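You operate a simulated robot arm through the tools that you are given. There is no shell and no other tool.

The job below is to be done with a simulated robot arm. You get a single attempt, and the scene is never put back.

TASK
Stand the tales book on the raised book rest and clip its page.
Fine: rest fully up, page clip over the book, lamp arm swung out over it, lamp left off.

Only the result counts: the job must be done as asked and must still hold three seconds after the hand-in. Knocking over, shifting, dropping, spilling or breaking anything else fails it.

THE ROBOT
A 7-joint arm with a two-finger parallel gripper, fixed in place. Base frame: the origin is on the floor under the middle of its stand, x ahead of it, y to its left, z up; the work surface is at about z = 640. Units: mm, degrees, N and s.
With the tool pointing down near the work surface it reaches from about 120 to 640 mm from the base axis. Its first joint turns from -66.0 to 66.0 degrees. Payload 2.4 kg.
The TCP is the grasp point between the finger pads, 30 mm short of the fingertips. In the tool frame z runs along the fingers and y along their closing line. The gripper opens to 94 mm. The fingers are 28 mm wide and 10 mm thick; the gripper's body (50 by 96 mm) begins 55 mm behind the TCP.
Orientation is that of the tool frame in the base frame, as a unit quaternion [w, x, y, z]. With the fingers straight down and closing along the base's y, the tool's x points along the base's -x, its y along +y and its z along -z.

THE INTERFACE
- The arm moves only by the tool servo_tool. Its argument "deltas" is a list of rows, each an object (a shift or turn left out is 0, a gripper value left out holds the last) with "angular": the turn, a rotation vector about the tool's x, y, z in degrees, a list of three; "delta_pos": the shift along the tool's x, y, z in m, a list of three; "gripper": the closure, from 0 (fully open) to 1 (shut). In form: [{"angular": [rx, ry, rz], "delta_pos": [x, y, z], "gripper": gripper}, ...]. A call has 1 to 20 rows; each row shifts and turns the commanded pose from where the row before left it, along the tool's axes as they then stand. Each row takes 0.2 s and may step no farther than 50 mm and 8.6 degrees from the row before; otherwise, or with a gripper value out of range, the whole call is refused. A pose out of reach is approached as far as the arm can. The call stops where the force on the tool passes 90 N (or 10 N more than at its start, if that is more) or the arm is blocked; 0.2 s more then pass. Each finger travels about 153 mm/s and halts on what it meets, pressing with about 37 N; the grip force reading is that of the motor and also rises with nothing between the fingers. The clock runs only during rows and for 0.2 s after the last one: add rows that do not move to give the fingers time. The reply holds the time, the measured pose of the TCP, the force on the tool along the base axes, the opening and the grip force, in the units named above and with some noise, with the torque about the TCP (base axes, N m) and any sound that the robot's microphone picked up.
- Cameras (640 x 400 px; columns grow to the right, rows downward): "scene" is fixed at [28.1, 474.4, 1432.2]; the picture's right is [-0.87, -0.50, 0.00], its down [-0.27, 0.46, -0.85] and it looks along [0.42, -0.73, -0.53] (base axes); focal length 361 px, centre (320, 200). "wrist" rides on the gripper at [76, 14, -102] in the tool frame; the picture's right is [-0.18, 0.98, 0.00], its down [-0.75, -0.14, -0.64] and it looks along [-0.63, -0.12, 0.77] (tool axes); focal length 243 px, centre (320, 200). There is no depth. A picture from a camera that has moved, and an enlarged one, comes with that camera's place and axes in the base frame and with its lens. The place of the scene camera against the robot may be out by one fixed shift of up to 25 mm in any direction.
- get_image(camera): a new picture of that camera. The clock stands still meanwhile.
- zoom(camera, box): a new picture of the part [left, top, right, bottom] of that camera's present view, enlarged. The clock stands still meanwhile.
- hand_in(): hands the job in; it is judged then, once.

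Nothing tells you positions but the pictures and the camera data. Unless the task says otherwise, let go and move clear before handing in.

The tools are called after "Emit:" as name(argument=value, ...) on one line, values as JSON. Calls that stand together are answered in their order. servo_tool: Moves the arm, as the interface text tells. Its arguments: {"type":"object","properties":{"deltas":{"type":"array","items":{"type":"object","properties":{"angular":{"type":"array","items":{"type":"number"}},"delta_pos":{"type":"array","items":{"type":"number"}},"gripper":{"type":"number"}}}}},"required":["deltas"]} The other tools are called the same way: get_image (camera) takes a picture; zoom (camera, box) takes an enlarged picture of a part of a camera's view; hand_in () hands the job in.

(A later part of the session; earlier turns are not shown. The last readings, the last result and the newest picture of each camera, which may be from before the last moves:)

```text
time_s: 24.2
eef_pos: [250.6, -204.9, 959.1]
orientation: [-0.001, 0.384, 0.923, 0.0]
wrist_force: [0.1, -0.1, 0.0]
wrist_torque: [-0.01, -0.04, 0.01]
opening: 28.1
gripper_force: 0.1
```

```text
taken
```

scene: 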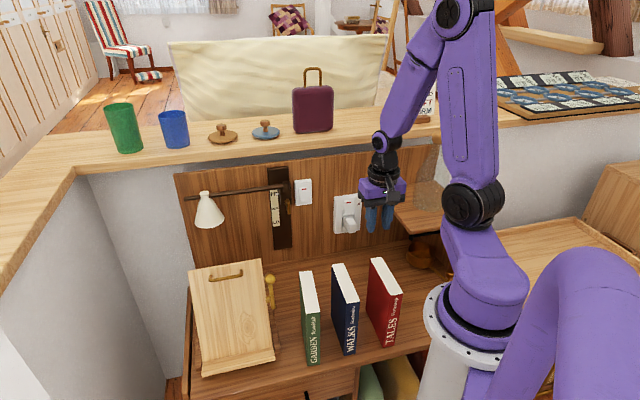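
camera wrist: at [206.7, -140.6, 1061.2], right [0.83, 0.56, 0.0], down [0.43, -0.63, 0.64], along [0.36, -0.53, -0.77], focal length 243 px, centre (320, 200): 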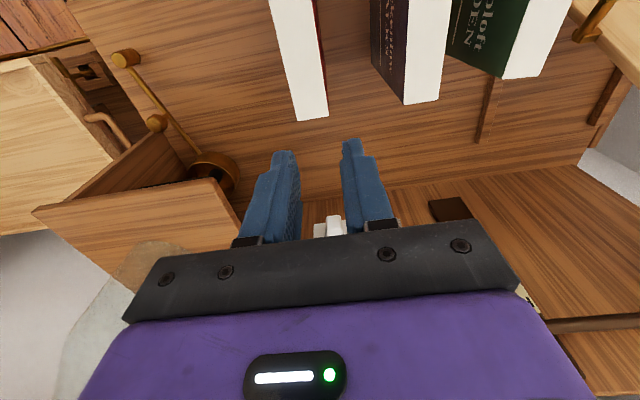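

The tool is lined up with the book's thickness now. I'll zoom in to measure the TALES book, the board and the clip.

Emit:
zoom(camera="wrist", box=[240, 0, 360, 130])

Emit:
zoom(camera="scene", box=[340, 240, 420, 360])

Emit:
zoom(camera="scene", box=[170, 240, 300, 390])

Emit:
zoom(camera="scene", box=[175, 150, 345, 280])

```text
3.08 times, centred on (300, 65) of wrist
camera zoom: at [206.7, -140.6, 1061.2], right [0.83, 0.56, 0.0], down [0.43, -0.63, 0.64], along [0.36, -0.53, -0.77], focal length 746 px, centre (382, 615)
```

zoom: 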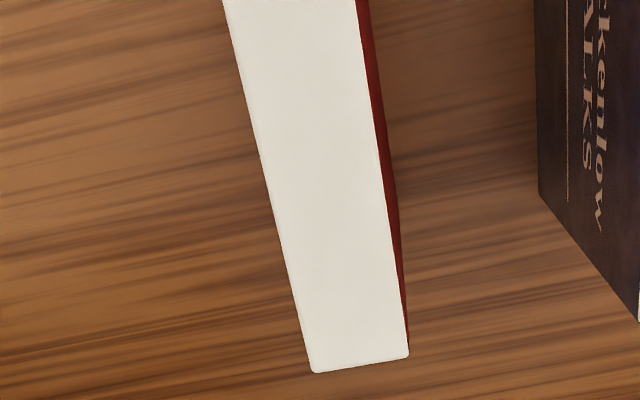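

```text
3.33 times, centred on (380, 300) of scene
camera zoom: at [28.1, 474.4, 1432.2], right [-0.87, -0.5, 0.0], down [-0.27, 0.46, -0.85], along [0.42, -0.73, -0.53], focal length 1203 px, centre (120, -133)
```

zoom: 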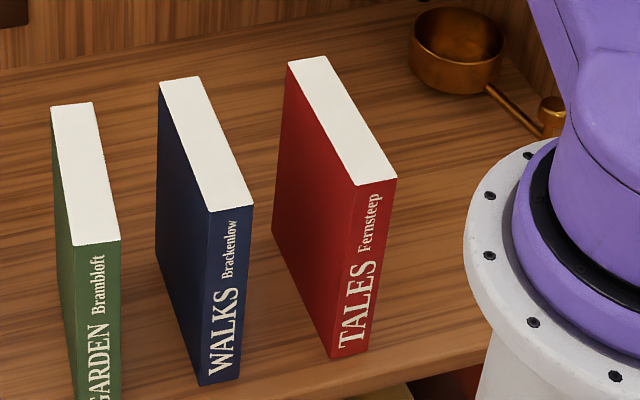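

```text
2.67 times, centred on (235, 315) of scene
camera zoom: at [28.1, 474.4, 1432.2], right [-0.87, -0.5, 0.0], down [-0.27, 0.46, -0.85], along [0.42, -0.73, -0.53], focal length 963 px, centre (547, -107)
```

zoom: 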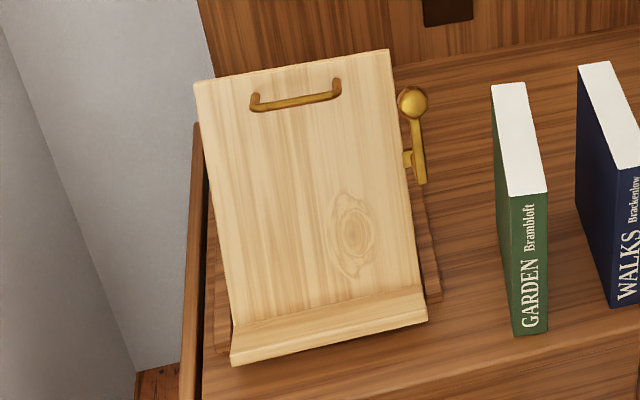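

```text
3.08 times, centred on (260, 215) of scene
camera zoom: at [28.1, 474.4, 1432.2], right [-0.87, -0.5, 0.0], down [-0.27, 0.46, -0.85], along [0.42, -0.73, -0.53], focal length 1111 px, centre (505, 154)
```

zoom: 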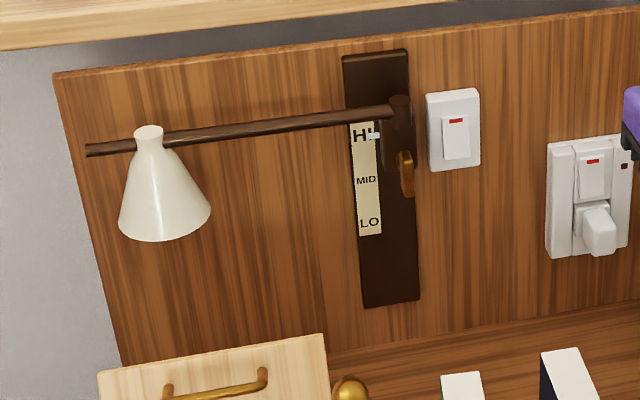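

The TALES book is about 32 × 130 × 180 mm, with its top at z≈820 and its title cover facing right. I want that cover facing out on the rest, so I'll first check in free air that the wrist can turn that far.

Emit:
servo_tool(deltas=[{"angular": [0, 0, 8.0]}, {"angular": [0, 0, 8.0]}, {"angular": [0, 0, 8.0]}, {"angular": [0, 0, 8.0]}, {"angular": [0, 0, 8.0]}, {"angular": [0, 0, 8.0]}, {"angular": [0, 0, 8.0]}, {"angular": [0, 0, 8.0]}, {"angular": [0, 0, 8.0]}, {"angular": [0, 0, 8.0]}, {"angular": [0, 0, 8.0]}, {"angular": [0, 0, 8.0]}, {"angular": [0, 0, 8.0]}, {"angular": [0, 0, 8.0]}, {"angular": [0, 0, 8.0]}, {"angular": [0, 0, 8.0]}])

Emit:
get_image(camera="wrist")

```text
time_s: 27.6
eef_pos: [250.7, -205.9, 959.6]
orientation: [0.0, 0.998, 0.059, 0.0]
wrist_force: [0.3, 0.5, -0.7]
wrist_torque: [-0.05, 0.04, -0.02]
opening: 28.3
gripper_force: 0.0
```

```text
taken
camera wrist: at [327.8, -209.4, 1060.6], right [-0.07, -1.0, 0.0], down [-0.76, 0.05, 0.64], along [-0.64, 0.04, -0.77], focal length 243 px, centre (320, 200)
```

wrist: 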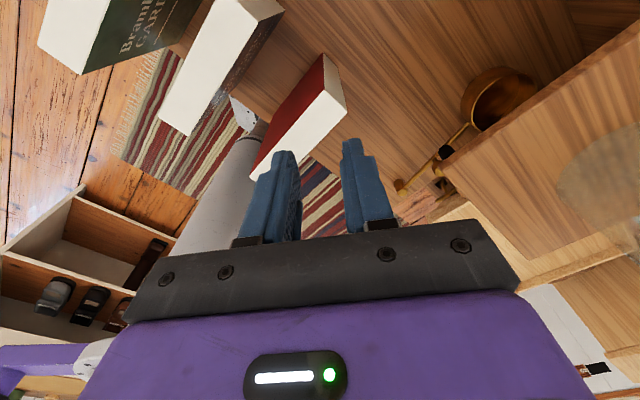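

The wrist reaches that turn. I'll rotate back, open the fingers and come down above the book, near its rear edge, because the handle on the rest would block a grip at the middle.

Emit:
servo_tool(deltas=[{"angular": [0, 0, -8.0], "gripper": 0.36}, {"angular": [0, 0, -8.0]}, {"angular": [0, 0, -8.0]}, {"angular": [0, 0, -8.0]}, {"angular": [0, 0, -8.0]}, {"angular": [0, 0, -8.0]}, {"angular": [0, 0, -8.0]}, {"angular": [0, 0, -8.0]}, {"angular": [0, 0, -8.0]}, {"angular": [0, 0, -8.0]}, {"angular": [0, 0, -8.0]}, {"angular": [0, 0, -8.0]}, {"angular": [0, 0, -8.0]}, {"angular": [0, 0, -8.0]}, {"angular": [0, 0, -8.0]}, {"angular": [0, 0, -8.0]}, {"delta_pos": [0, 0, 0.035]}, {"delta_pos": [0.0035, -0.005, 0.03]}, {"delta_pos": [0.0035, -0.005, 0.0]}])

Emit:
get_image(camera="wrist")

Emit:
zoom(camera="scene", box=[320, 150, 460, 360])

```text
time_s: 31.6
eef_pos: [248.6, -212.2, 892.1]
orientation: [0.0, 0.383, 0.924, 0.0]
wrist_force: [0.5, 0.0, -0.3]
wrist_torque: [0.01, 0.01, 0.01]
opening: 60.0
gripper_force: 0.0
out of reach, approached as far as the arm can: row 17, 19
```

```text
taken
camera wrist: at [204.5, -147.9, 994.7], right [0.83, 0.56, 0.0], down [0.43, -0.63, 0.64], along [0.36, -0.53, -0.77], focal length 243 px, centre (320, 200)
```

wrist: 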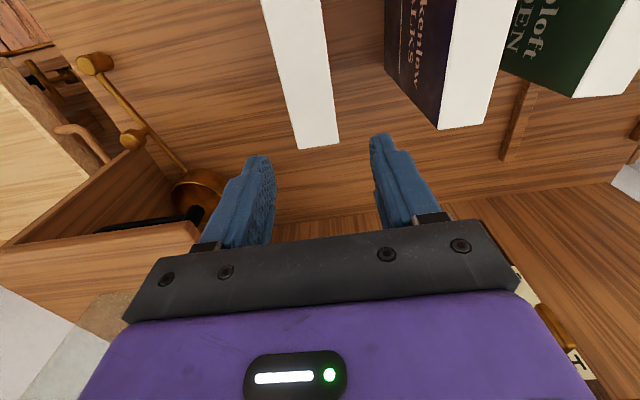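

```text
1.90 times, centred on (390, 255) of scene
camera zoom: at [28.1, 474.4, 1432.2], right [-0.87, -0.5, 0.0], down [-0.27, 0.46, -0.85], along [0.42, -0.73, -0.53], focal length 688 px, centre (187, 95)
```

zoom: 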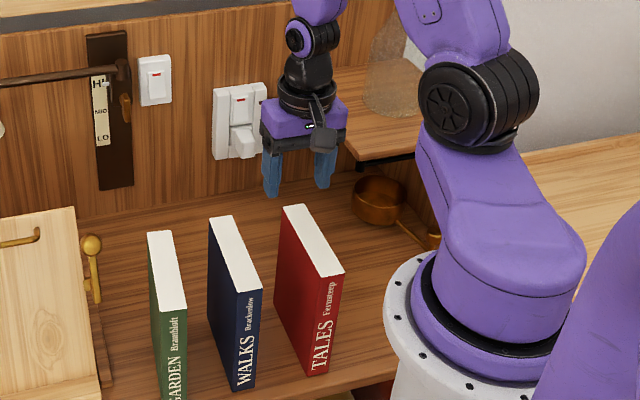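

The book sits between r −37 and −5 with its rear edge at 337 mm, a little off the tool's line. I'll adjust sideways while descending.

Emit:
servo_tool(deltas=[{"delta_pos": [0, -0.002, 0.02]}, {"delta_pos": [0, -0.0022, 0.015]}, {"delta_pos": [0.003, 0, 0.01]}, {"delta_pos": [0.003, 0, 0.0]}, {"delta_pos": [0.003, 0, 0.0]}])

Emit:
get_image(camera="wrist")

```text
time_s: 32.8
eef_pos: [238.8, -208.2, 848.1]
orientation: [-0.001, 0.383, 0.924, 0.0]
wrist_force: [-0.4, -0.2, 1.1]
wrist_torque: [0.01, 0.0, 0.0]
opening: 59.9
gripper_force: 0.0
```

```text
taken
camera wrist: at [195.1, -143.9, 949.9], right [0.83, 0.56, 0.0], down [0.43, -0.63, 0.64], along [0.36, -0.53, -0.77], focal length 243 px, centre (320, 200)
```

wrist: 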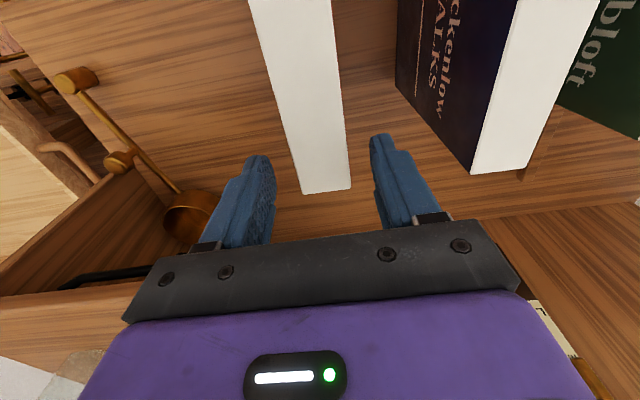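

The tool is centred on the book. I'll go down to z≈815 and grip.

Emit:
servo_tool(deltas=[{"delta_pos": [0, 0, 0.017]}, {"delta_pos": [0, 0, 0.017]}])

Emit:
get_image(camera="wrist")

Emit:
zoom(camera="scene", box=[320, 180, 440, 360])

```text
time_s: 33.4
eef_pos: [238.9, -208.3, 814.2]
orientation: [-0.001, 0.382, 0.924, 0.0]
wrist_force: [0.1, -0.6, 0.1]
wrist_torque: [0.01, 0.03, -0.01]
opening: 60.2
gripper_force: 0.1
```

```text
taken
camera wrist: at [194.8, -144.3, 915.9], right [0.83, 0.56, 0.0], down [0.43, -0.63, 0.64], along [0.36, -0.53, -0.77], focal length 243 px, centre (320, 200)
```

wrist: 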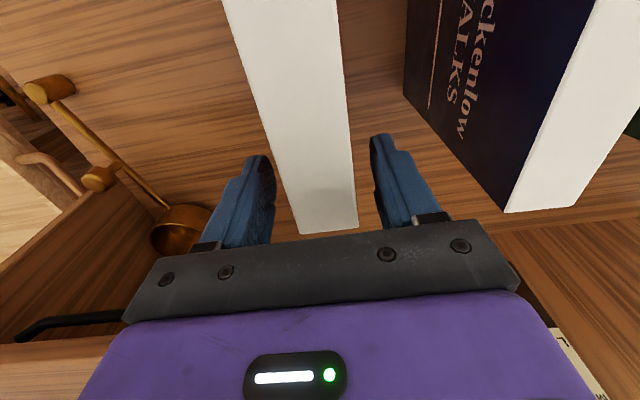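

```text
2.22 times, centred on (380, 270) of scene
camera zoom: at [28.1, 474.4, 1432.2], right [-0.87, -0.5, 0.0], down [-0.27, 0.46, -0.85], along [0.42, -0.73, -0.53], focal length 802 px, centre (187, 44)
```

zoom: 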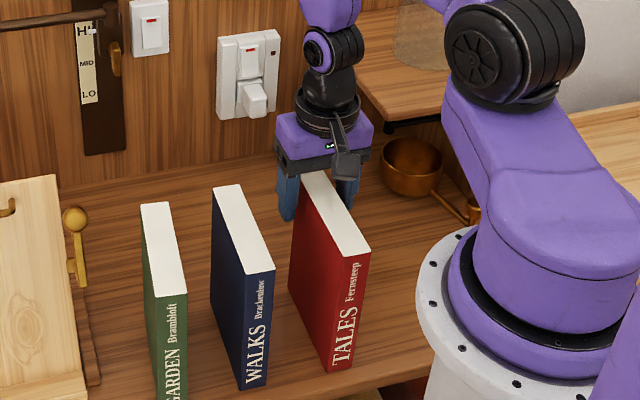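

The fingers straddle the book at the rear part of its top. Closing the grip.

Emit:
servo_tool(deltas=[{"gripper": 0.6}, {"gripper": 0.75}, {"gripper": 1}, {"gripper": 1}, {"gripper": 1}])

Emit:
get_image(camera="wrist")

```text
time_s: 34.6
eef_pos: [239.2, -208.3, 812.9]
orientation: [-0.001, 0.383, 0.924, 0.001]
wrist_force: [0.4, 0.7, 0.5]
wrist_torque: [-0.14, -0.13, 0.02]
opening: 36.1
gripper_force: 37.3
```

```text
taken
camera wrist: at [194.8, -144.2, 916.1], right [0.83, 0.56, 0.0], down [0.43, -0.63, 0.64], along [0.36, -0.53, -0.77], focal length 243 px, centre (320, 200)
```

wrist: 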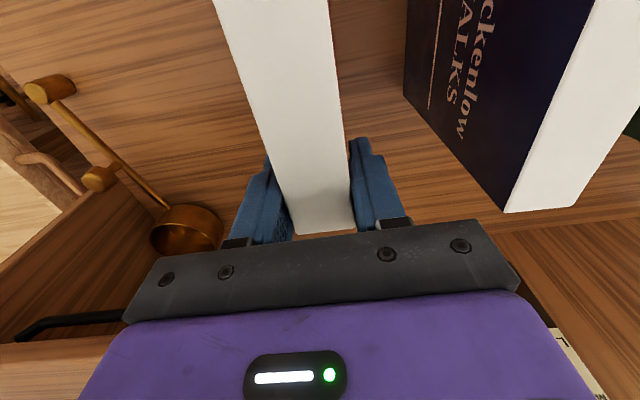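

The book is gripped at 36 mm opening. I'll lift it a little and check whether it sags in the fingers.

Emit:
servo_tool(deltas=[{"delta_pos": [0, 0, -0.008]}, {"delta_pos": [0, 0, -0.01]}, {"delta_pos": [0, 0, -0.012]}, {}])

Emit:
get_image(camera="wrist")

Emit:
zoom(camera="scene", box=[320, 180, 440, 360])

```text
time_s: 35.6
eef_pos: [238.8, -208.2, 844.6]
orientation: [0.0, 0.382, 0.924, 0.0]
wrist_force: [-1.0, 0.5, -4.8]
wrist_torque: [-0.11, -0.16, 0.0]
opening: 36.2
gripper_force: 37.1
```

```text
taken
camera wrist: at [194.6, -144.0, 946.1], right [0.83, 0.56, 0.0], down [0.43, -0.63, 0.64], along [0.36, -0.53, -0.77], focal length 243 px, centre (320, 200)
```

wrist: 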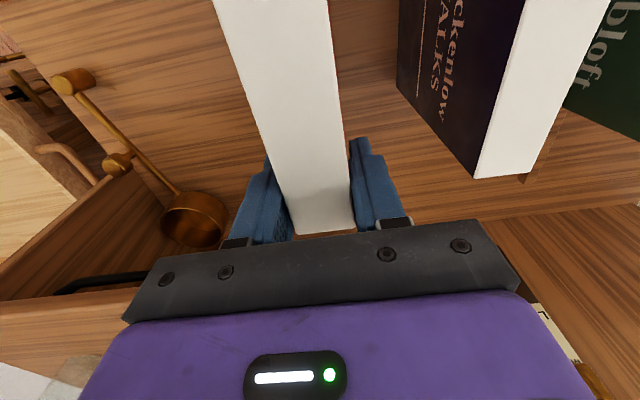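

```text
2.22 times, centred on (380, 270) of scene
camera zoom: at [28.2, 474.3, 1432.2], right [-0.87, -0.5, 0.0], down [-0.27, 0.46, -0.85], along [0.42, -0.73, -0.53], focal length 802 px, centre (187, 44)
```

zoom: 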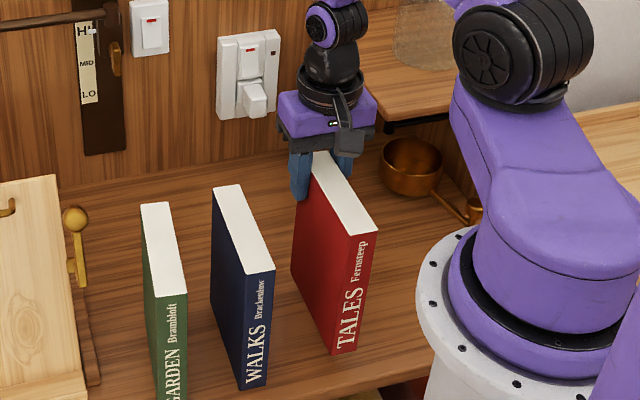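

The book hangs square in the grip at about 0.5 kg. I'll lift it clear of the other books, moving slightly back where the arm has more height.

Emit:
servo_tool(deltas=[{"delta_pos": [0, 0, -0.015]}, {"delta_pos": [-0.01, 0, -0.025]}, {"delta_pos": [-0.015, 0, -0.028]}, {"delta_pos": [-0.015, 0, -0.028]}, {"delta_pos": [-0.015, 0, -0.028]}, {"delta_pos": [-0.015, 0, -0.028]}, {"delta_pos": [-0.015, 0, -0.025]}, {"delta_pos": [-0.01, 0, -0.015]}, {}])

Emit:
get_image(camera="scene")

Emit:
get_image(camera="wrist")

```text
time_s: 37.6
eef_pos: [306.8, -276.0, 1035.6]
orientation: [-0.001, 0.383, 0.924, 0.001]
wrist_force: [-0.9, 1.1, -4.9]
wrist_torque: [-0.14, -0.12, -0.02]
opening: 36.2
gripper_force: 37.1
```

```text
taken
```

scene: 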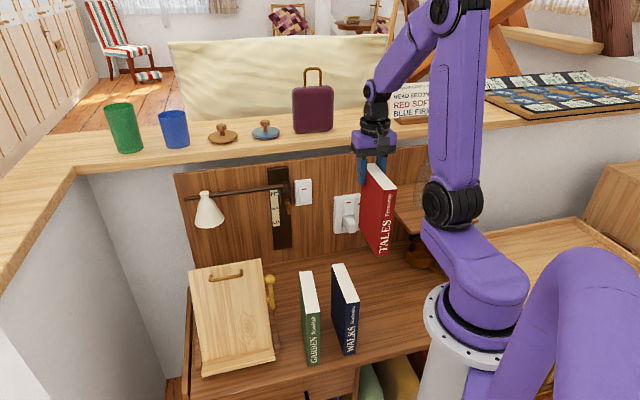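

```text
taken
camera wrist: at [262.6, -211.6, 1138.1], right [0.83, 0.56, 0.0], down [0.43, -0.63, 0.64], along [0.36, -0.53, -0.77], focal length 243 px, centre (320, 200)
```

wrist: 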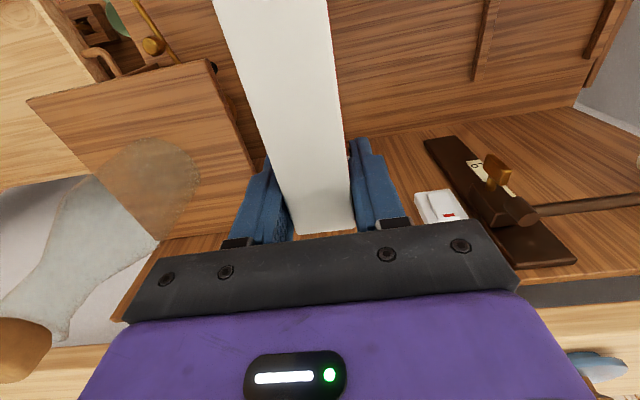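

The book is clear of its neighbours. I'll carry it left in front of the rest, keeping its height.

Emit:
servo_tool(deltas=[{"delta_pos": [0.006, 0.014, 0]}, {"delta_pos": [0.0102, 0.028, 0]}, {"delta_pos": [0.0102, 0.03, 0]}, {"delta_pos": [0.0102, 0.03, 0]}, {"delta_pos": [0.0102, 0.03, 0]}, {"delta_pos": [0.0102, 0.03, 0]}, {"delta_pos": [0.0102, 0.03, 0]}, {"delta_pos": [0.0102, 0.03, 0]}, {"delta_pos": [0.0102, 0.03, 0]}, {"delta_pos": [0.0102, 0.03, 0]}, {"delta_pos": [0.0084, 0.0182, 0]}, {"delta_pos": [0.006, 0.013, 0]}, {}])

Emit:
get_image(camera="scene")

```text
time_s: 40.4
eef_pos: [448.7, 24.4, 1035.5]
orientation: [-0.001, 0.382, 0.924, 0.001]
wrist_force: [0.0, -0.5, -3.9]
wrist_torque: [-0.11, -0.13, 0.03]
opening: 36.1
gripper_force: 37.3
```

```text
taken
```

scene: 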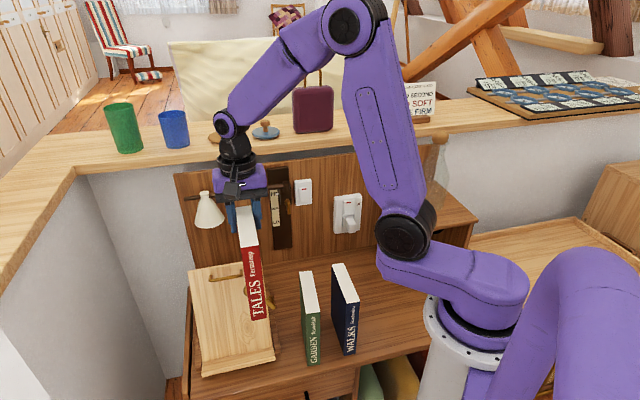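

The book is in front of the rest at a safe height. I'll turn it 90° so the title cover faces the front.

Emit:
servo_tool(deltas=[{"angular": [0, 0, 6]}, {"angular": [0, 0, 7.5]}, {"angular": [0, 0, 7.5]}, {"angular": [0, 0, 7.5]}, {"angular": [0, 0, 7.5]}, {"angular": [0, 0, 7.5]}, {"angular": [0, 0, 7.5]}, {"angular": [0, 0, 7.5]}, {"angular": [0, 0, 7.5]}, {"angular": [0, 0, 7.5]}, {"angular": [0, 0, 7.5]}, {"angular": [0, 0, 6]}, {"angular": [0, 0, 3]}, {}])

Emit:
get_image(camera="scene")

Emit:
get_image(camera="wrist")

```text
time_s: 43.4
eef_pos: [447.4, 25.6, 1035.0]
orientation: [-0.001, 0.924, 0.382, 0.0]
wrist_force: [0.6, 0.6, -3.9]
wrist_torque: [-0.12, 0.12, -0.02]
opening: 36.2
gripper_force: 37.0
```

```text
taken
```

scene: 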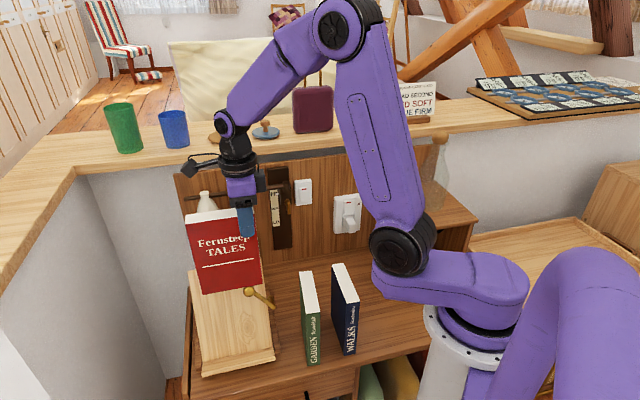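

```text
taken
camera wrist: at [512.4, 69.1, 1137.4], right [0.56, -0.83, 0.0], down [-0.63, -0.43, 0.64], along [-0.53, -0.36, -0.77], focal length 243 px, centre (320, 200)
```

wrist: 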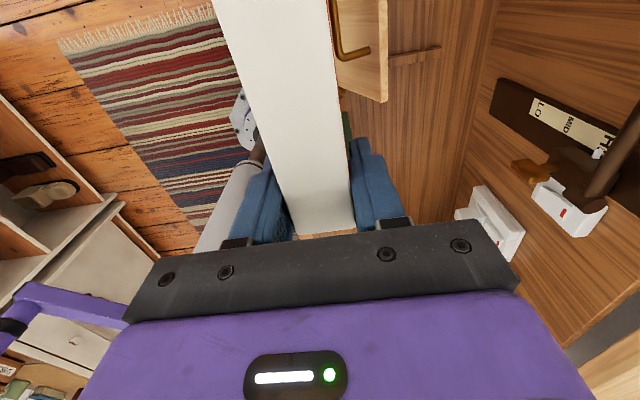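

The clip arm seems to have swung part-way over the board; the book's bottom probably brushed its knob. I'll look closely at the clip, the board and the grip.

Emit:
zoom(camera="scene", box=[175, 180, 305, 380])

Emit:
zoom(camera="wrist", box=[200, 0, 450, 240])

```text
2.00 times, centred on (240, 280) of scene
camera zoom: at [28.2, 474.4, 1432.2], right [-0.87, -0.5, 0.0], down [-0.27, 0.46, -0.85], along [0.42, -0.73, -0.53], focal length 722 px, centre (480, 40)
```

zoom: 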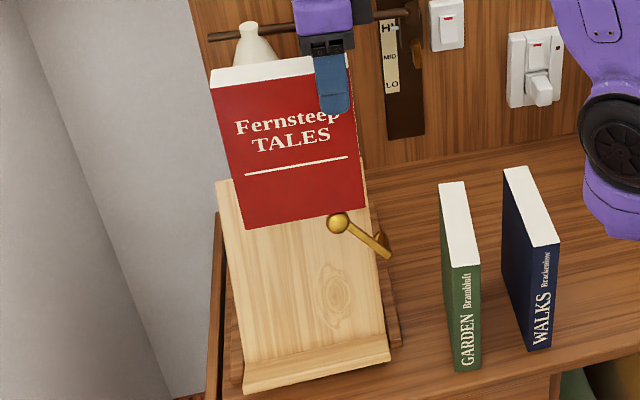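

```text
1.67 times, centred on (325, 120) of wrist
camera zoom: at [512.4, 69.1, 1137.4], right [0.56, -0.83, 0.0], down [-0.63, -0.43, 0.64], along [-0.53, -0.36, -0.77], focal length 404 px, centre (312, 333)
```

zoom: 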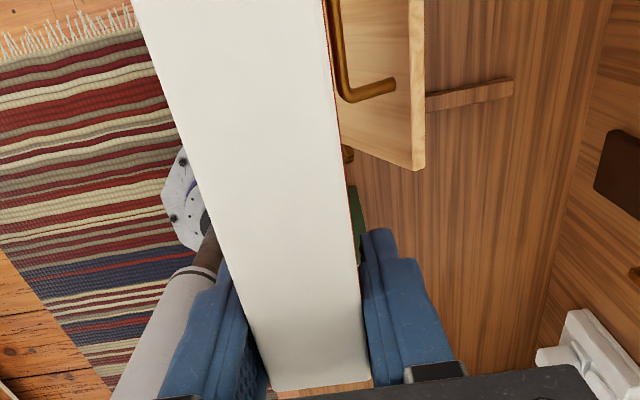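

The clip arm has swung about 48° over the board; the board itself hasn't moved. I'll swing the clip back by pushing its knob rightwards with the book's edge, starting by moving left of the knob and lowering in front of the board.

Emit:
servo_tool(deltas=[{"delta_pos": [0.02, -0.004, 0]}, {"delta_pos": [0.025, -0.005, 0]}, {"delta_pos": [0.021, -0.0043, 0]}, {"delta_pos": [0, 0, 0.017]}, {"delta_pos": [0, 0, 0.017]}, {"delta_pos": [0, 0, 0.016]}, {}])

Emit:
zoom(camera="scene", box=[175, 180, 305, 380])

Emit:
get_image(camera="wrist")

```text
time_s: 45.0
eef_pos: [485.2, 81.2, 984.8]
orientation: [-0.002, 0.924, 0.383, -0.001]
wrist_force: [-0.3, -0.8, -3.7]
wrist_torque: [-0.1, 0.13, 0.01]
opening: 36.2
gripper_force: 37.0
```

```text
2.00 times, centred on (240, 280) of scene
camera zoom: at [28.2, 474.4, 1432.2], right [-0.87, -0.5, 0.0], down [-0.27, 0.46, -0.85], along [0.42, -0.73, -0.53], focal length 722 px, centre (480, 40)
```

zoom: 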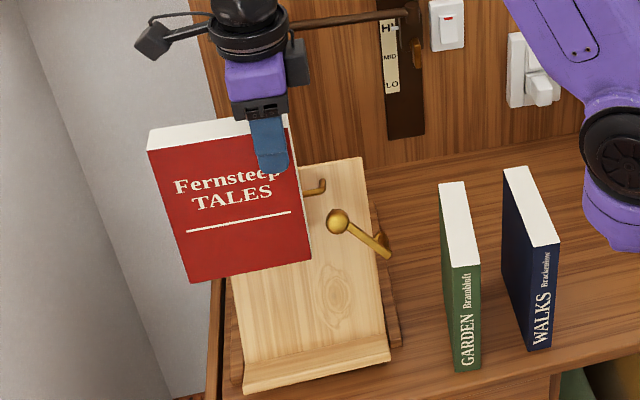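

```text
taken
camera wrist: at [549.7, 125.0, 1087.3], right [0.56, -0.83, 0.0], down [-0.63, -0.43, 0.64], along [-0.53, -0.36, -0.77], focal length 243 px, centre (320, 200)
```

wrist: 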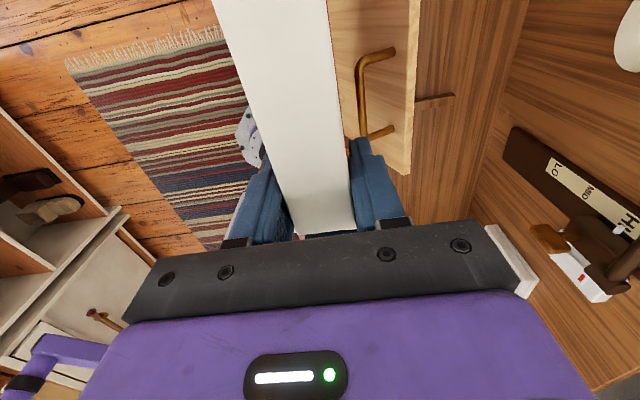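

The book's edge is left of the knob and in front of the board. I'll push right gently in small steps.

Emit:
servo_tool(deltas=[{"delta_pos": [-0.008, 0, 0]}, {"delta_pos": [-0.008, 0, 0]}, {"delta_pos": [-0.008, 0, 0]}, {"delta_pos": [-0.008, 0, 0]}, {"delta_pos": [-0.008, 0, 0]}])

Emit:
zoom(camera="scene", box=[175, 180, 305, 380])

```text
time_s: 46.2
eef_pos: [457.7, 53.4, 985.6]
orientation: [-0.001, 0.924, 0.383, 0.0]
wrist_force: [0.7, 1.2, -3.6]
wrist_torque: [-0.05, 0.11, 0.03]
opening: 36.1
gripper_force: 36.7
```

```text
2.00 times, centred on (240, 280) of scene
camera zoom: at [28.2, 474.4, 1432.2], right [-0.87, -0.5, 0.0], down [-0.27, 0.46, -0.85], along [0.42, -0.73, -0.53], focal length 722 px, centre (480, 40)
```

zoom: 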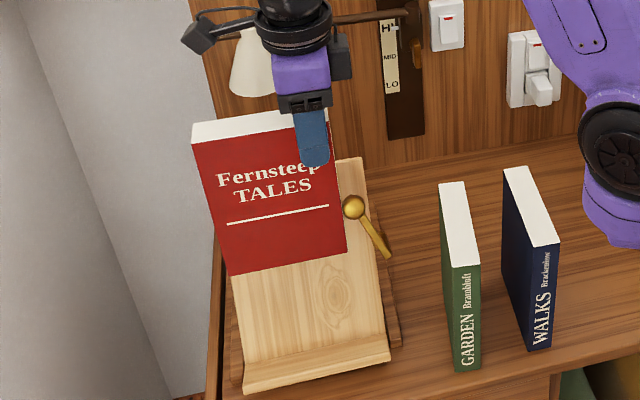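

The clip is swinging back. I'll push the remaining 30 mm.

Emit:
servo_tool(deltas=[{"delta_pos": [-0.007, 0, 0]}, {"delta_pos": [-0.007, 0, 0]}, {"delta_pos": [-0.006, 0, 0]}, {"delta_pos": [-0.006, 0, 0]}, {"delta_pos": [-0.005, 0, 0]}])

Emit:
zoom(camera="scene", box=[175, 180, 305, 380])

```text
time_s: 47.4
eef_pos: [435.2, 32.3, 985.5]
orientation: [-0.001, 0.924, 0.383, 0.0]
wrist_force: [0.9, 2.0, -5.4]
wrist_torque: [0.15, -0.1, 0.01]
opening: 36.2
gripper_force: 37.2
```

```text
2.00 times, centred on (240, 280) of scene
camera zoom: at [28.2, 474.4, 1432.1], right [-0.87, -0.5, 0.0], down [-0.27, 0.46, -0.85], along [0.42, -0.73, -0.53], focal length 722 px, centre (480, 40)
```

zoom: 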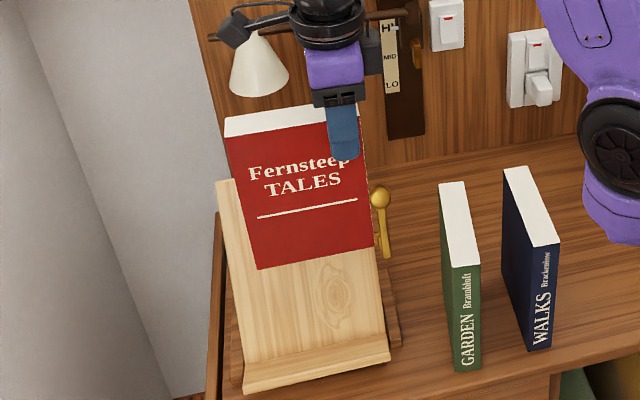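

The clip is back at its original place and the board hasn't moved. I'll back off from the knob, move the book forward, tilt it nearly parallel to the board and lower it in front of the ledge, well clear of everything.

Emit:
servo_tool(deltas=[{"delta_pos": [0.0045, 0, 0]}, {"delta_pos": [0, -0.022, 0]}, {"delta_pos": [0, -0.023, 0]}, {"angular": [5, 0, 0]}, {"angular": [5, 0, 0]}, {"angular": [5, 0, 0]}, {"angular": [4.5, 0, 0]}, {"delta_pos": [0, 0.01, 0.0283]}, {"delta_pos": [0, 0.01, 0.0283]}, {"delta_pos": [0, 0.01, 0.0283]}, {}])

Emit:
get_image(camera="scene")

Emit:
get_image(camera="wrist")

```text
time_s: 49.8
eef_pos: [406.8, 66.5, 895.7]
orientation: [-0.158, 0.91, 0.378, -0.065]
wrist_force: [0.5, 0.2, -3.2]
wrist_torque: [-0.21, 0.07, 0.01]
opening: 36.1
gripper_force: 37.1
```

```text
taken
```

scene: 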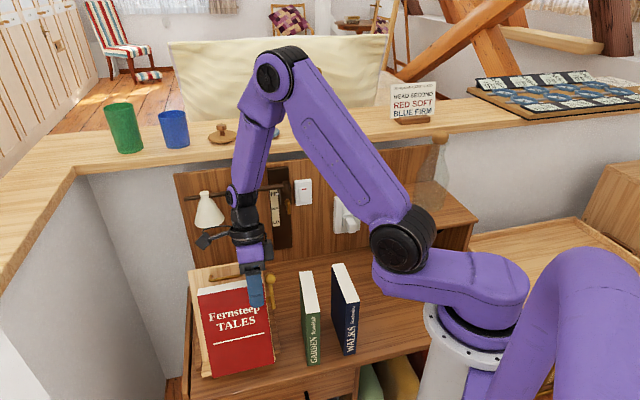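

```text
taken
camera wrist: at [495.0, 87.4, 987.6], right [0.52, -0.78, -0.33], down [-0.47, -0.59, 0.65], along [-0.71, -0.19, -0.68], focal length 243 px, centre (320, 200)
```

wrist: 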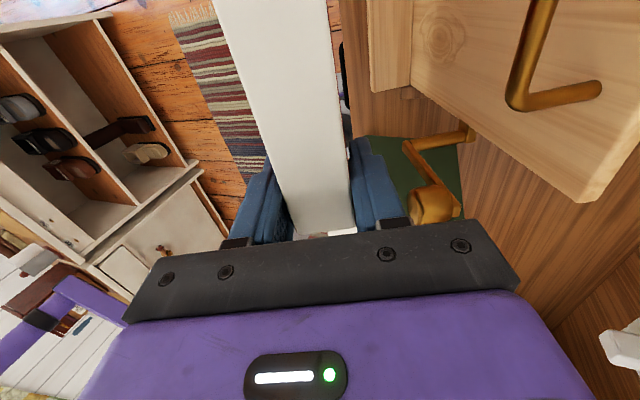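

This view shows the clip, handle, ledge and board from the side. I'll zoom in to measure the board plane before moving in.

Emit:
zoom(camera="wrist", box=[330, 0, 640, 230])

Emit:
zoom(camera="wrist", box=[310, 0, 430, 120])

Emit:
zoom(camera="scene", box=[170, 240, 310, 390])

```text
1.74 times, centred on (485, 115) of wrist
camera zoom: at [495.0, 87.4, 987.6], right [0.52, -0.78, -0.33], down [-0.47, -0.59, 0.65], along [-0.71, -0.19, -0.68], focal length 422 px, centre (33, 348)
```

zoom: 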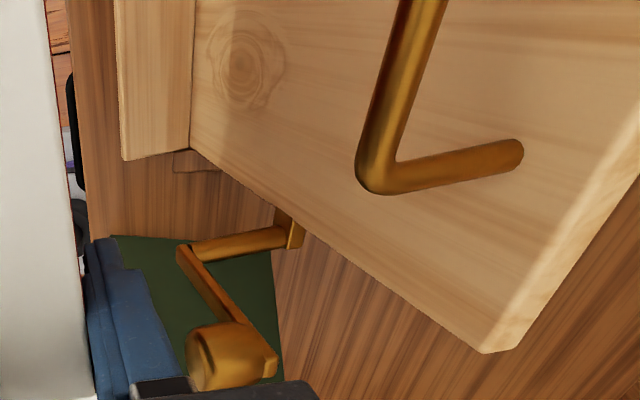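

```text
3.33 times, centred on (370, 60) of wrist
camera zoom: at [495.0, 87.4, 987.6], right [0.52, -0.78, -0.33], down [-0.47, -0.59, 0.65], along [-0.71, -0.19, -0.68], focal length 809 px, centre (153, 667)
```

zoom: 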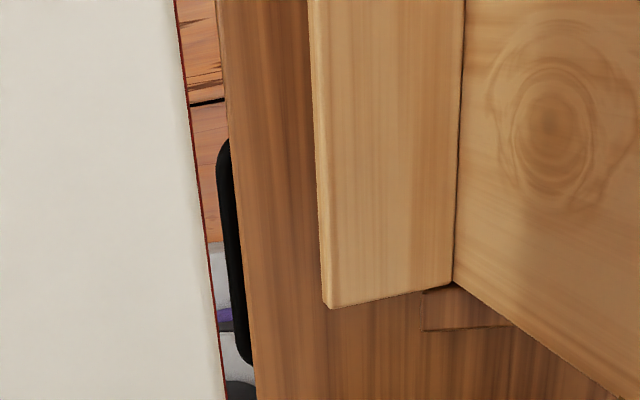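

```text
2.67 times, centred on (240, 315) of scene
camera zoom: at [28.2, 474.4, 1432.2], right [-0.87, -0.5, 0.0], down [-0.27, 0.46, -0.85], along [0.42, -0.73, -0.53], focal length 963 px, centre (533, -107)
```

zoom: 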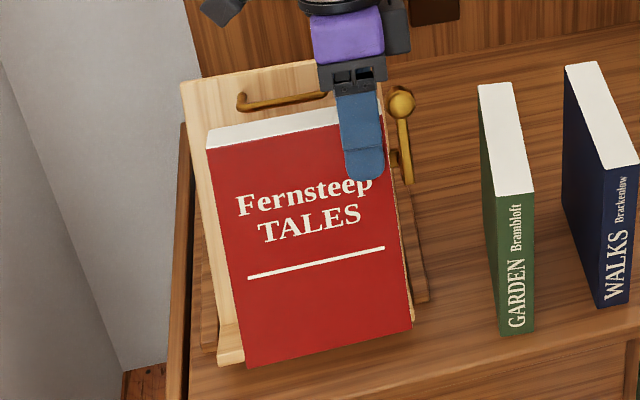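

The board stands at about 65°, with its ledge corner near 267 mm back and z≈661. I'll lower along the book's plane, then move in part of the way and check again.

Emit:
servo_tool(deltas=[{"delta_pos": [0, 0, 0.015]}, {"delta_pos": [0, 0, 0.014]}, {"delta_pos": [0, 0.015, 0]}, {"delta_pos": [0, 0.015, 0]}, {"delta_pos": [0, 0.01, 0]}, {}])

Emit:
get_image(camera="wrist")

Emit:
zoom(camera="scene", box=[170, 240, 310, 390])

```text
time_s: 51.2
eef_pos: [426.7, 46.0, 855.1]
orientation: [-0.158, 0.91, 0.377, -0.065]
wrist_force: [-1.0, -1.0, -4.5]
wrist_torque: [-0.16, 0.06, -0.03]
opening: 36.5
gripper_force: 37.4
```

```text
taken
camera wrist: at [513.9, 67.1, 946.3], right [0.52, -0.78, -0.33], down [-0.47, -0.59, 0.65], along [-0.71, -0.19, -0.68], focal length 243 px, centre (320, 200)
```

wrist: 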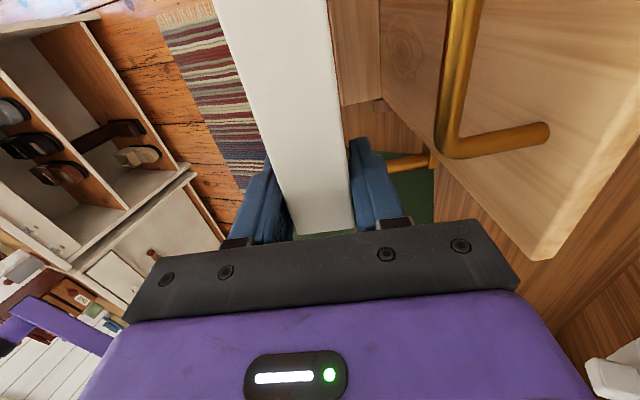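

```text
2.67 times, centred on (240, 315) of scene
camera zoom: at [28.2, 474.4, 1432.2], right [-0.87, -0.5, 0.0], down [-0.27, 0.46, -0.85], along [0.42, -0.73, -0.53], focal length 963 px, centre (533, -107)
```

zoom: 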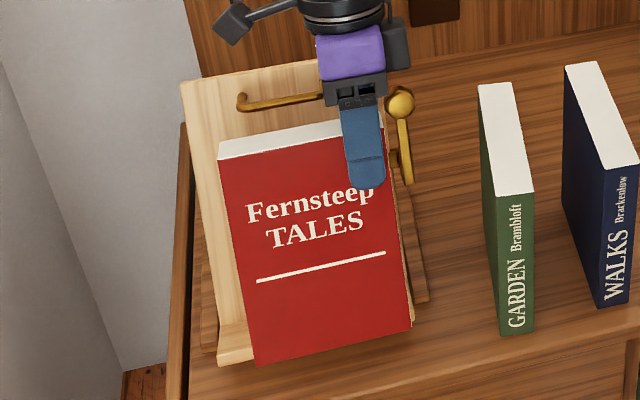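

The book moves in with its bottom above the ledge. I'll zoom in to check the ledge corner against the book.

Emit:
zoom(camera="wrist", box=[320, 0, 460, 200])

Emit:
zoom(camera="scene", box=[205, 310, 285, 385])

```text
2.00 times, centred on (390, 100) of wrist
camera zoom: at [513.9, 67.1, 946.3], right [0.52, -0.78, -0.33], down [-0.47, -0.59, 0.65], along [-0.71, -0.19, -0.68], focal length 485 px, centre (180, 400)
```

zoom: 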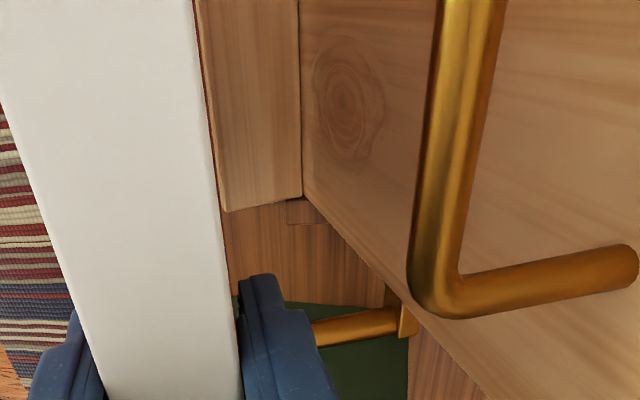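

```text
5.33 times, centred on (245, 348) of scene
camera zoom: at [28.2, 474.4, 1432.2], right [-0.87, -0.5, 0.0], down [-0.27, 0.46, -0.85], along [0.42, -0.73, -0.53], focal length 1925 px, centre (720, -587)
```

zoom: 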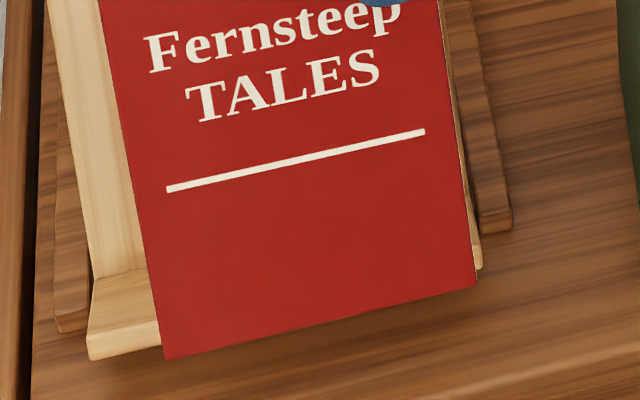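

Both measurements agree on the ledge corner (about 268 mm back, z≈660). I'll move in another 35 mm towards the board and look again.

Emit:
servo_tool(deltas=[{"delta_pos": [0, 0.012, 0]}, {"delta_pos": [0, 0.012, 0]}, {"delta_pos": [0, 0.011, 0]}, {}])

Emit:
get_image(camera="wrist")

Emit:
zoom(camera="wrist", box=[320, 0, 460, 200])

Emit:
zoom(camera="scene", box=[170, 240, 310, 390])

```text
time_s: 52.2
eef_pos: [451.0, 22.7, 841.9]
orientation: [-0.157, 0.91, 0.377, -0.066]
wrist_force: [0.2, 0.2, -3.2]
wrist_torque: [-0.17, 0.1, 0.03]
opening: 36.3
gripper_force: 36.9
```

```text
taken
camera wrist: at [537.2, 43.4, 933.7], right [0.52, -0.78, -0.33], down [-0.47, -0.59, 0.65], along [-0.71, -0.19, -0.68], focal length 243 px, centre (320, 200)
```

wrist: 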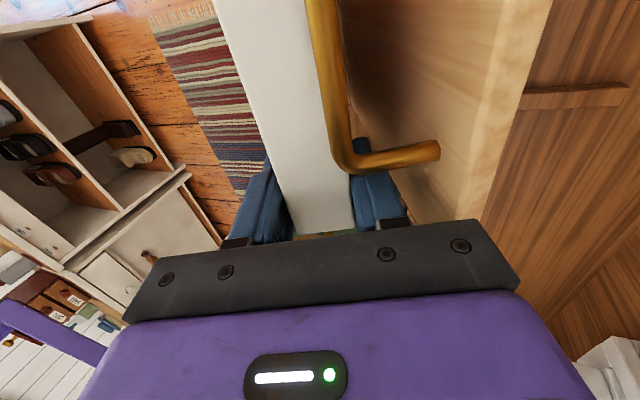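

```text
2.00 times, centred on (390, 100) of wrist
camera zoom: at [537.2, 43.4, 933.7], right [0.52, -0.78, -0.33], down [-0.47, -0.59, 0.65], along [-0.71, -0.19, -0.68], focal length 485 px, centre (180, 400)
```

zoom: 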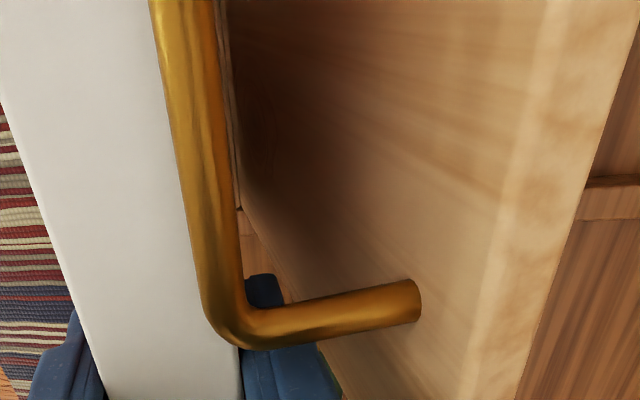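

```text
2.67 times, centred on (240, 315) of scene
camera zoom: at [28.2, 474.4, 1432.2], right [-0.87, -0.5, 0.0], down [-0.27, 0.46, -0.85], along [0.42, -0.73, -0.53], focal length 963 px, centre (533, -107)
```

zoom: 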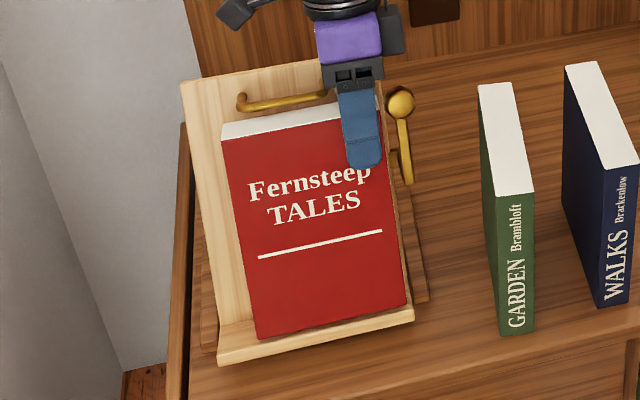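

The handle clears the top of the book. I'll ease the tilt by 1° to leave room for the rear finger, lower to just above the ledge and close most of the gap.

Emit:
servo_tool(deltas=[{"angular": [-1.0, 0, 0]}, {"delta_pos": [0, 0, 0.004]}, {"delta_pos": [0, 0.002, 0.003]}, {"delta_pos": [0, 0.002, 0]}, {}, {}])

Emit:
zoom(camera="wrist", box=[320, 0, 460, 240])

Emit:
zoom(camera="scene", box=[205, 310, 285, 385])

```text
time_s: 53.6
eef_pos: [451.3, 20.9, 834.8]
orientation: [-0.149, 0.912, 0.377, -0.061]
wrist_force: [1.8, -2.0, 7.8]
wrist_torque: [1.02, -0.42, -0.17]
opening: 36.3
gripper_force: 36.8
```

```text
1.67 times, centred on (390, 120) of wrist
camera zoom: at [537.9, 43.3, 927.2], right [0.53, -0.79, -0.31], down [-0.48, -0.58, 0.65], along [-0.7, -0.19, -0.69], focal length 404 px, centre (203, 333)
```

zoom: 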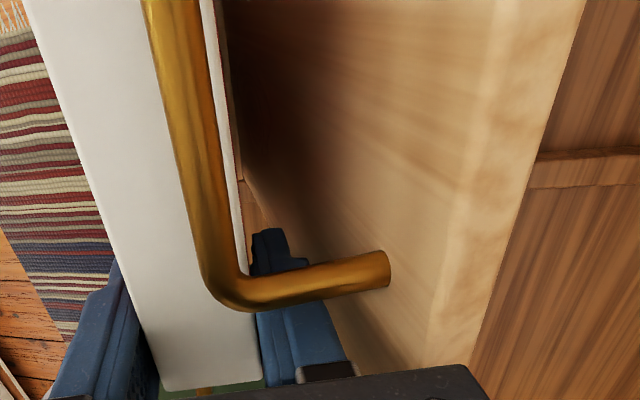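

```text
5.33 times, centred on (245, 348) of scene
camera zoom: at [28.0, 474.3, 1432.2], right [-0.87, -0.5, 0.0], down [-0.27, 0.46, -0.85], along [0.42, -0.73, -0.53], focal length 1925 px, centre (720, -587)
```

zoom: 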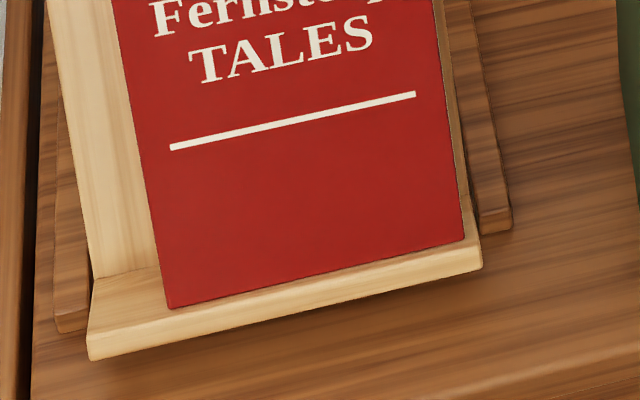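

The bottom front edge has touched the ledge (about 12 N up). I'll ease up slightly and move the bottom the last few millimetres towards the board.

Emit:
servo_tool(deltas=[{"delta_pos": [0, 0, -0.001]}, {"delta_pos": [0, 0.0015, 0]}, {"delta_pos": [0, 0.001, 0]}, {}])

Emit:
zoom(camera="wrist", box=[320, 0, 460, 240])

Emit:
zoom(camera="scene", box=[205, 310, 285, 385])

```text
time_s: 54.6
eef_pos: [453.1, 20.1, 834.9]
orientation: [-0.149, 0.912, 0.378, -0.062]
wrist_force: [0.8, 0.0, -4.4]
wrist_torque: [-0.19, 0.05, -0.01]
opening: 36.5
gripper_force: 37.7
```

```text
1.67 times, centred on (390, 120) of wrist
camera zoom: at [539.1, 42.1, 927.2], right [0.53, -0.79, -0.31], down [-0.48, -0.58, 0.65], along [-0.7, -0.19, -0.69], focal length 404 px, centre (203, 333)
```

zoom: 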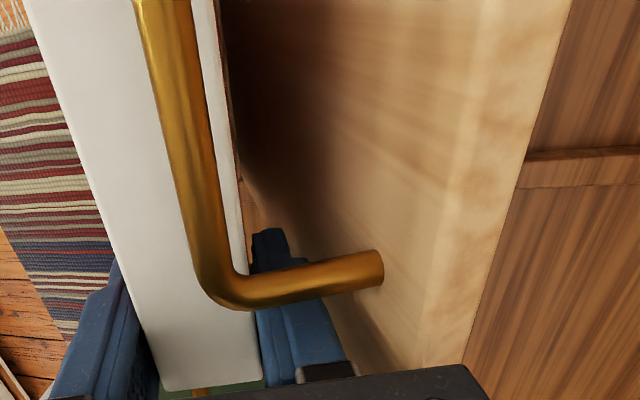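

```text
5.33 times, centred on (245, 348) of scene
camera zoom: at [28.2, 474.4, 1432.2], right [-0.87, -0.5, 0.0], down [-0.27, 0.46, -0.85], along [0.42, -0.73, -0.53], focal length 1925 px, centre (720, -587)
```

zoom: 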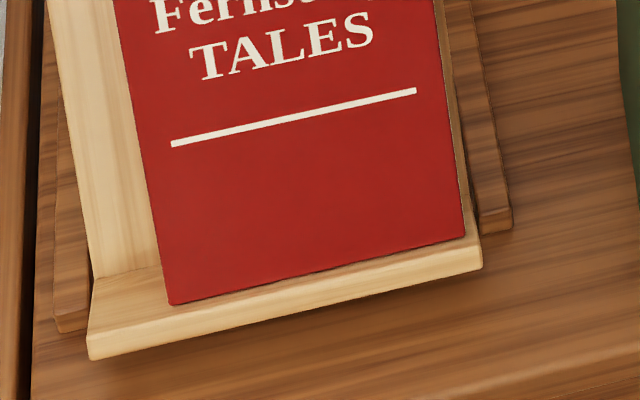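

It's hanging free again, just off the ledge. I'll creep towards the board a millimetre at a time, looking for contact.

Emit:
servo_tool(deltas=[{"delta_pos": [0, 0.001, 0]}, {"delta_pos": [0, 0.001, 0]}, {}])

```text
time_s: 55.4
eef_pos: [453.0, 19.1, 835.3]
orientation: [-0.149, 0.912, 0.378, -0.062]
wrist_force: [0.6, -0.1, -4.7]
wrist_torque: [-0.2, 0.04, -0.02]
opening: 36.1
gripper_force: 37.0
```

Emit:
servo_tool(deltas=[{"delta_pos": [0, 0.001, 0]}, {"delta_pos": [0, 0.001, 0]}, {}])

Emit:
zoom(camera="wrist", box=[320, 0, 460, 240])

```text
time_s: 56.2
eef_pos: [455.7, 16.3, 834.6]
orientation: [-0.149, 0.912, 0.378, -0.061]
wrist_force: [0.3, -0.2, -2.7]
wrist_torque: [-0.17, 0.06, 0.0]
opening: 36.3
gripper_force: 37.4
```

```text
1.67 times, centred on (390, 120) of wrist
camera zoom: at [542.1, 38.9, 926.3], right [0.53, -0.79, -0.31], down [-0.48, -0.58, 0.65], along [-0.7, -0.19, -0.69], focal length 404 px, centre (203, 333)
```

zoom: 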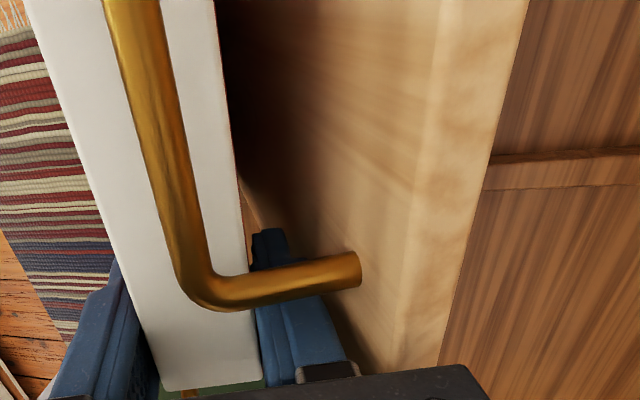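

Emit:
servo_tool(deltas=[{"delta_pos": [0, 0.001, 0]}, {}, {}])

```text
time_s: 57.0
eef_pos: [456.4, 15.7, 833.9]
orientation: [-0.149, 0.912, 0.378, -0.062]
wrist_force: [-0.6, 0.1, -3.4]
wrist_torque: [-0.18, 0.04, -0.01]
opening: 36.5
gripper_force: 37.0
```

Emit:
servo_tool(deltas=[{"delta_pos": [0, 0.001, 0]}, {}, {}])

Emit:
zoom(camera="wrist", box=[330, 90, 430, 220])

Emit:
zoom(camera="scene", box=[190, 250, 300, 385])

```text
time_s: 57.8
eef_pos: [457.3, 14.6, 832.6]
orientation: [-0.15, 0.911, 0.378, -0.062]
wrist_force: [0.1, -0.8, -4.2]
wrist_torque: [-0.21, 0.06, -0.01]
opening: 36.1
gripper_force: 37.1
```

```text
3.08 times, centred on (380, 155) of wrist
camera zoom: at [543.4, 37.8, 925.8], right [0.53, -0.79, -0.31], down [-0.48, -0.58, 0.65], along [-0.7, -0.19, -0.69], focal length 746 px, centre (135, 338)
```

zoom: 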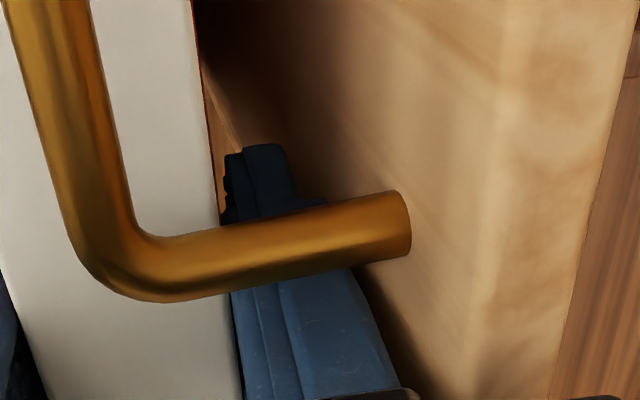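

```text
2.96 times, centred on (245, 318) of scene
camera zoom: at [28.2, 474.4, 1432.2], right [-0.87, -0.5, 0.0], down [-0.27, 0.46, -0.85], along [0.42, -0.73, -0.53], focal length 1070 px, centre (542, -148)
```

zoom: 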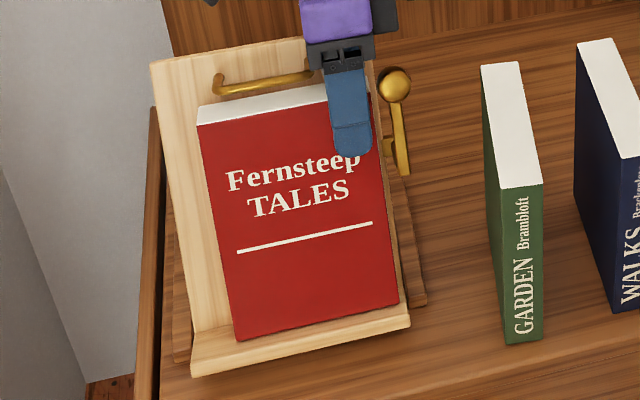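

Emit:
servo_tool(deltas=[{"delta_pos": [0, 0.001, 0]}, {}, {}])

```text
time_s: 58.6
eef_pos: [456.5, 14.7, 833.1]
orientation: [-0.149, 0.912, 0.377, -0.062]
wrist_force: [-1.0, 1.2, -3.0]
wrist_torque: [0.02, 0.08, 0.12]
opening: 36.4
gripper_force: 37.4
```

The bottom edge now touches the board lightly (about 1.5 N). I'll lower in 1 mm steps until it sits on the ledge.

Emit:
servo_tool(deltas=[{"delta_pos": [0, -0.0003, 0.001]}, {}, {}])

```text
time_s: 59.4
eef_pos: [456.3, 15.6, 832.2]
orientation: [-0.149, 0.912, 0.378, -0.061]
wrist_force: [-0.2, 0.6, -3.4]
wrist_torque: [-0.08, 0.05, 0.04]
opening: 36.1
gripper_force: 36.8
```

Emit:
servo_tool(deltas=[{"delta_pos": [0, -0.0001, 0.001]}, {}, {}])

```text
time_s: 60.2
eef_pos: [457.9, 16.2, 830.9]
orientation: [-0.15, 0.911, 0.378, -0.062]
wrist_force: [-3.0, -3.6, 13.4]
wrist_torque: [0.67, -0.17, 0.03]
opening: 36.1
gripper_force: 37.2
```

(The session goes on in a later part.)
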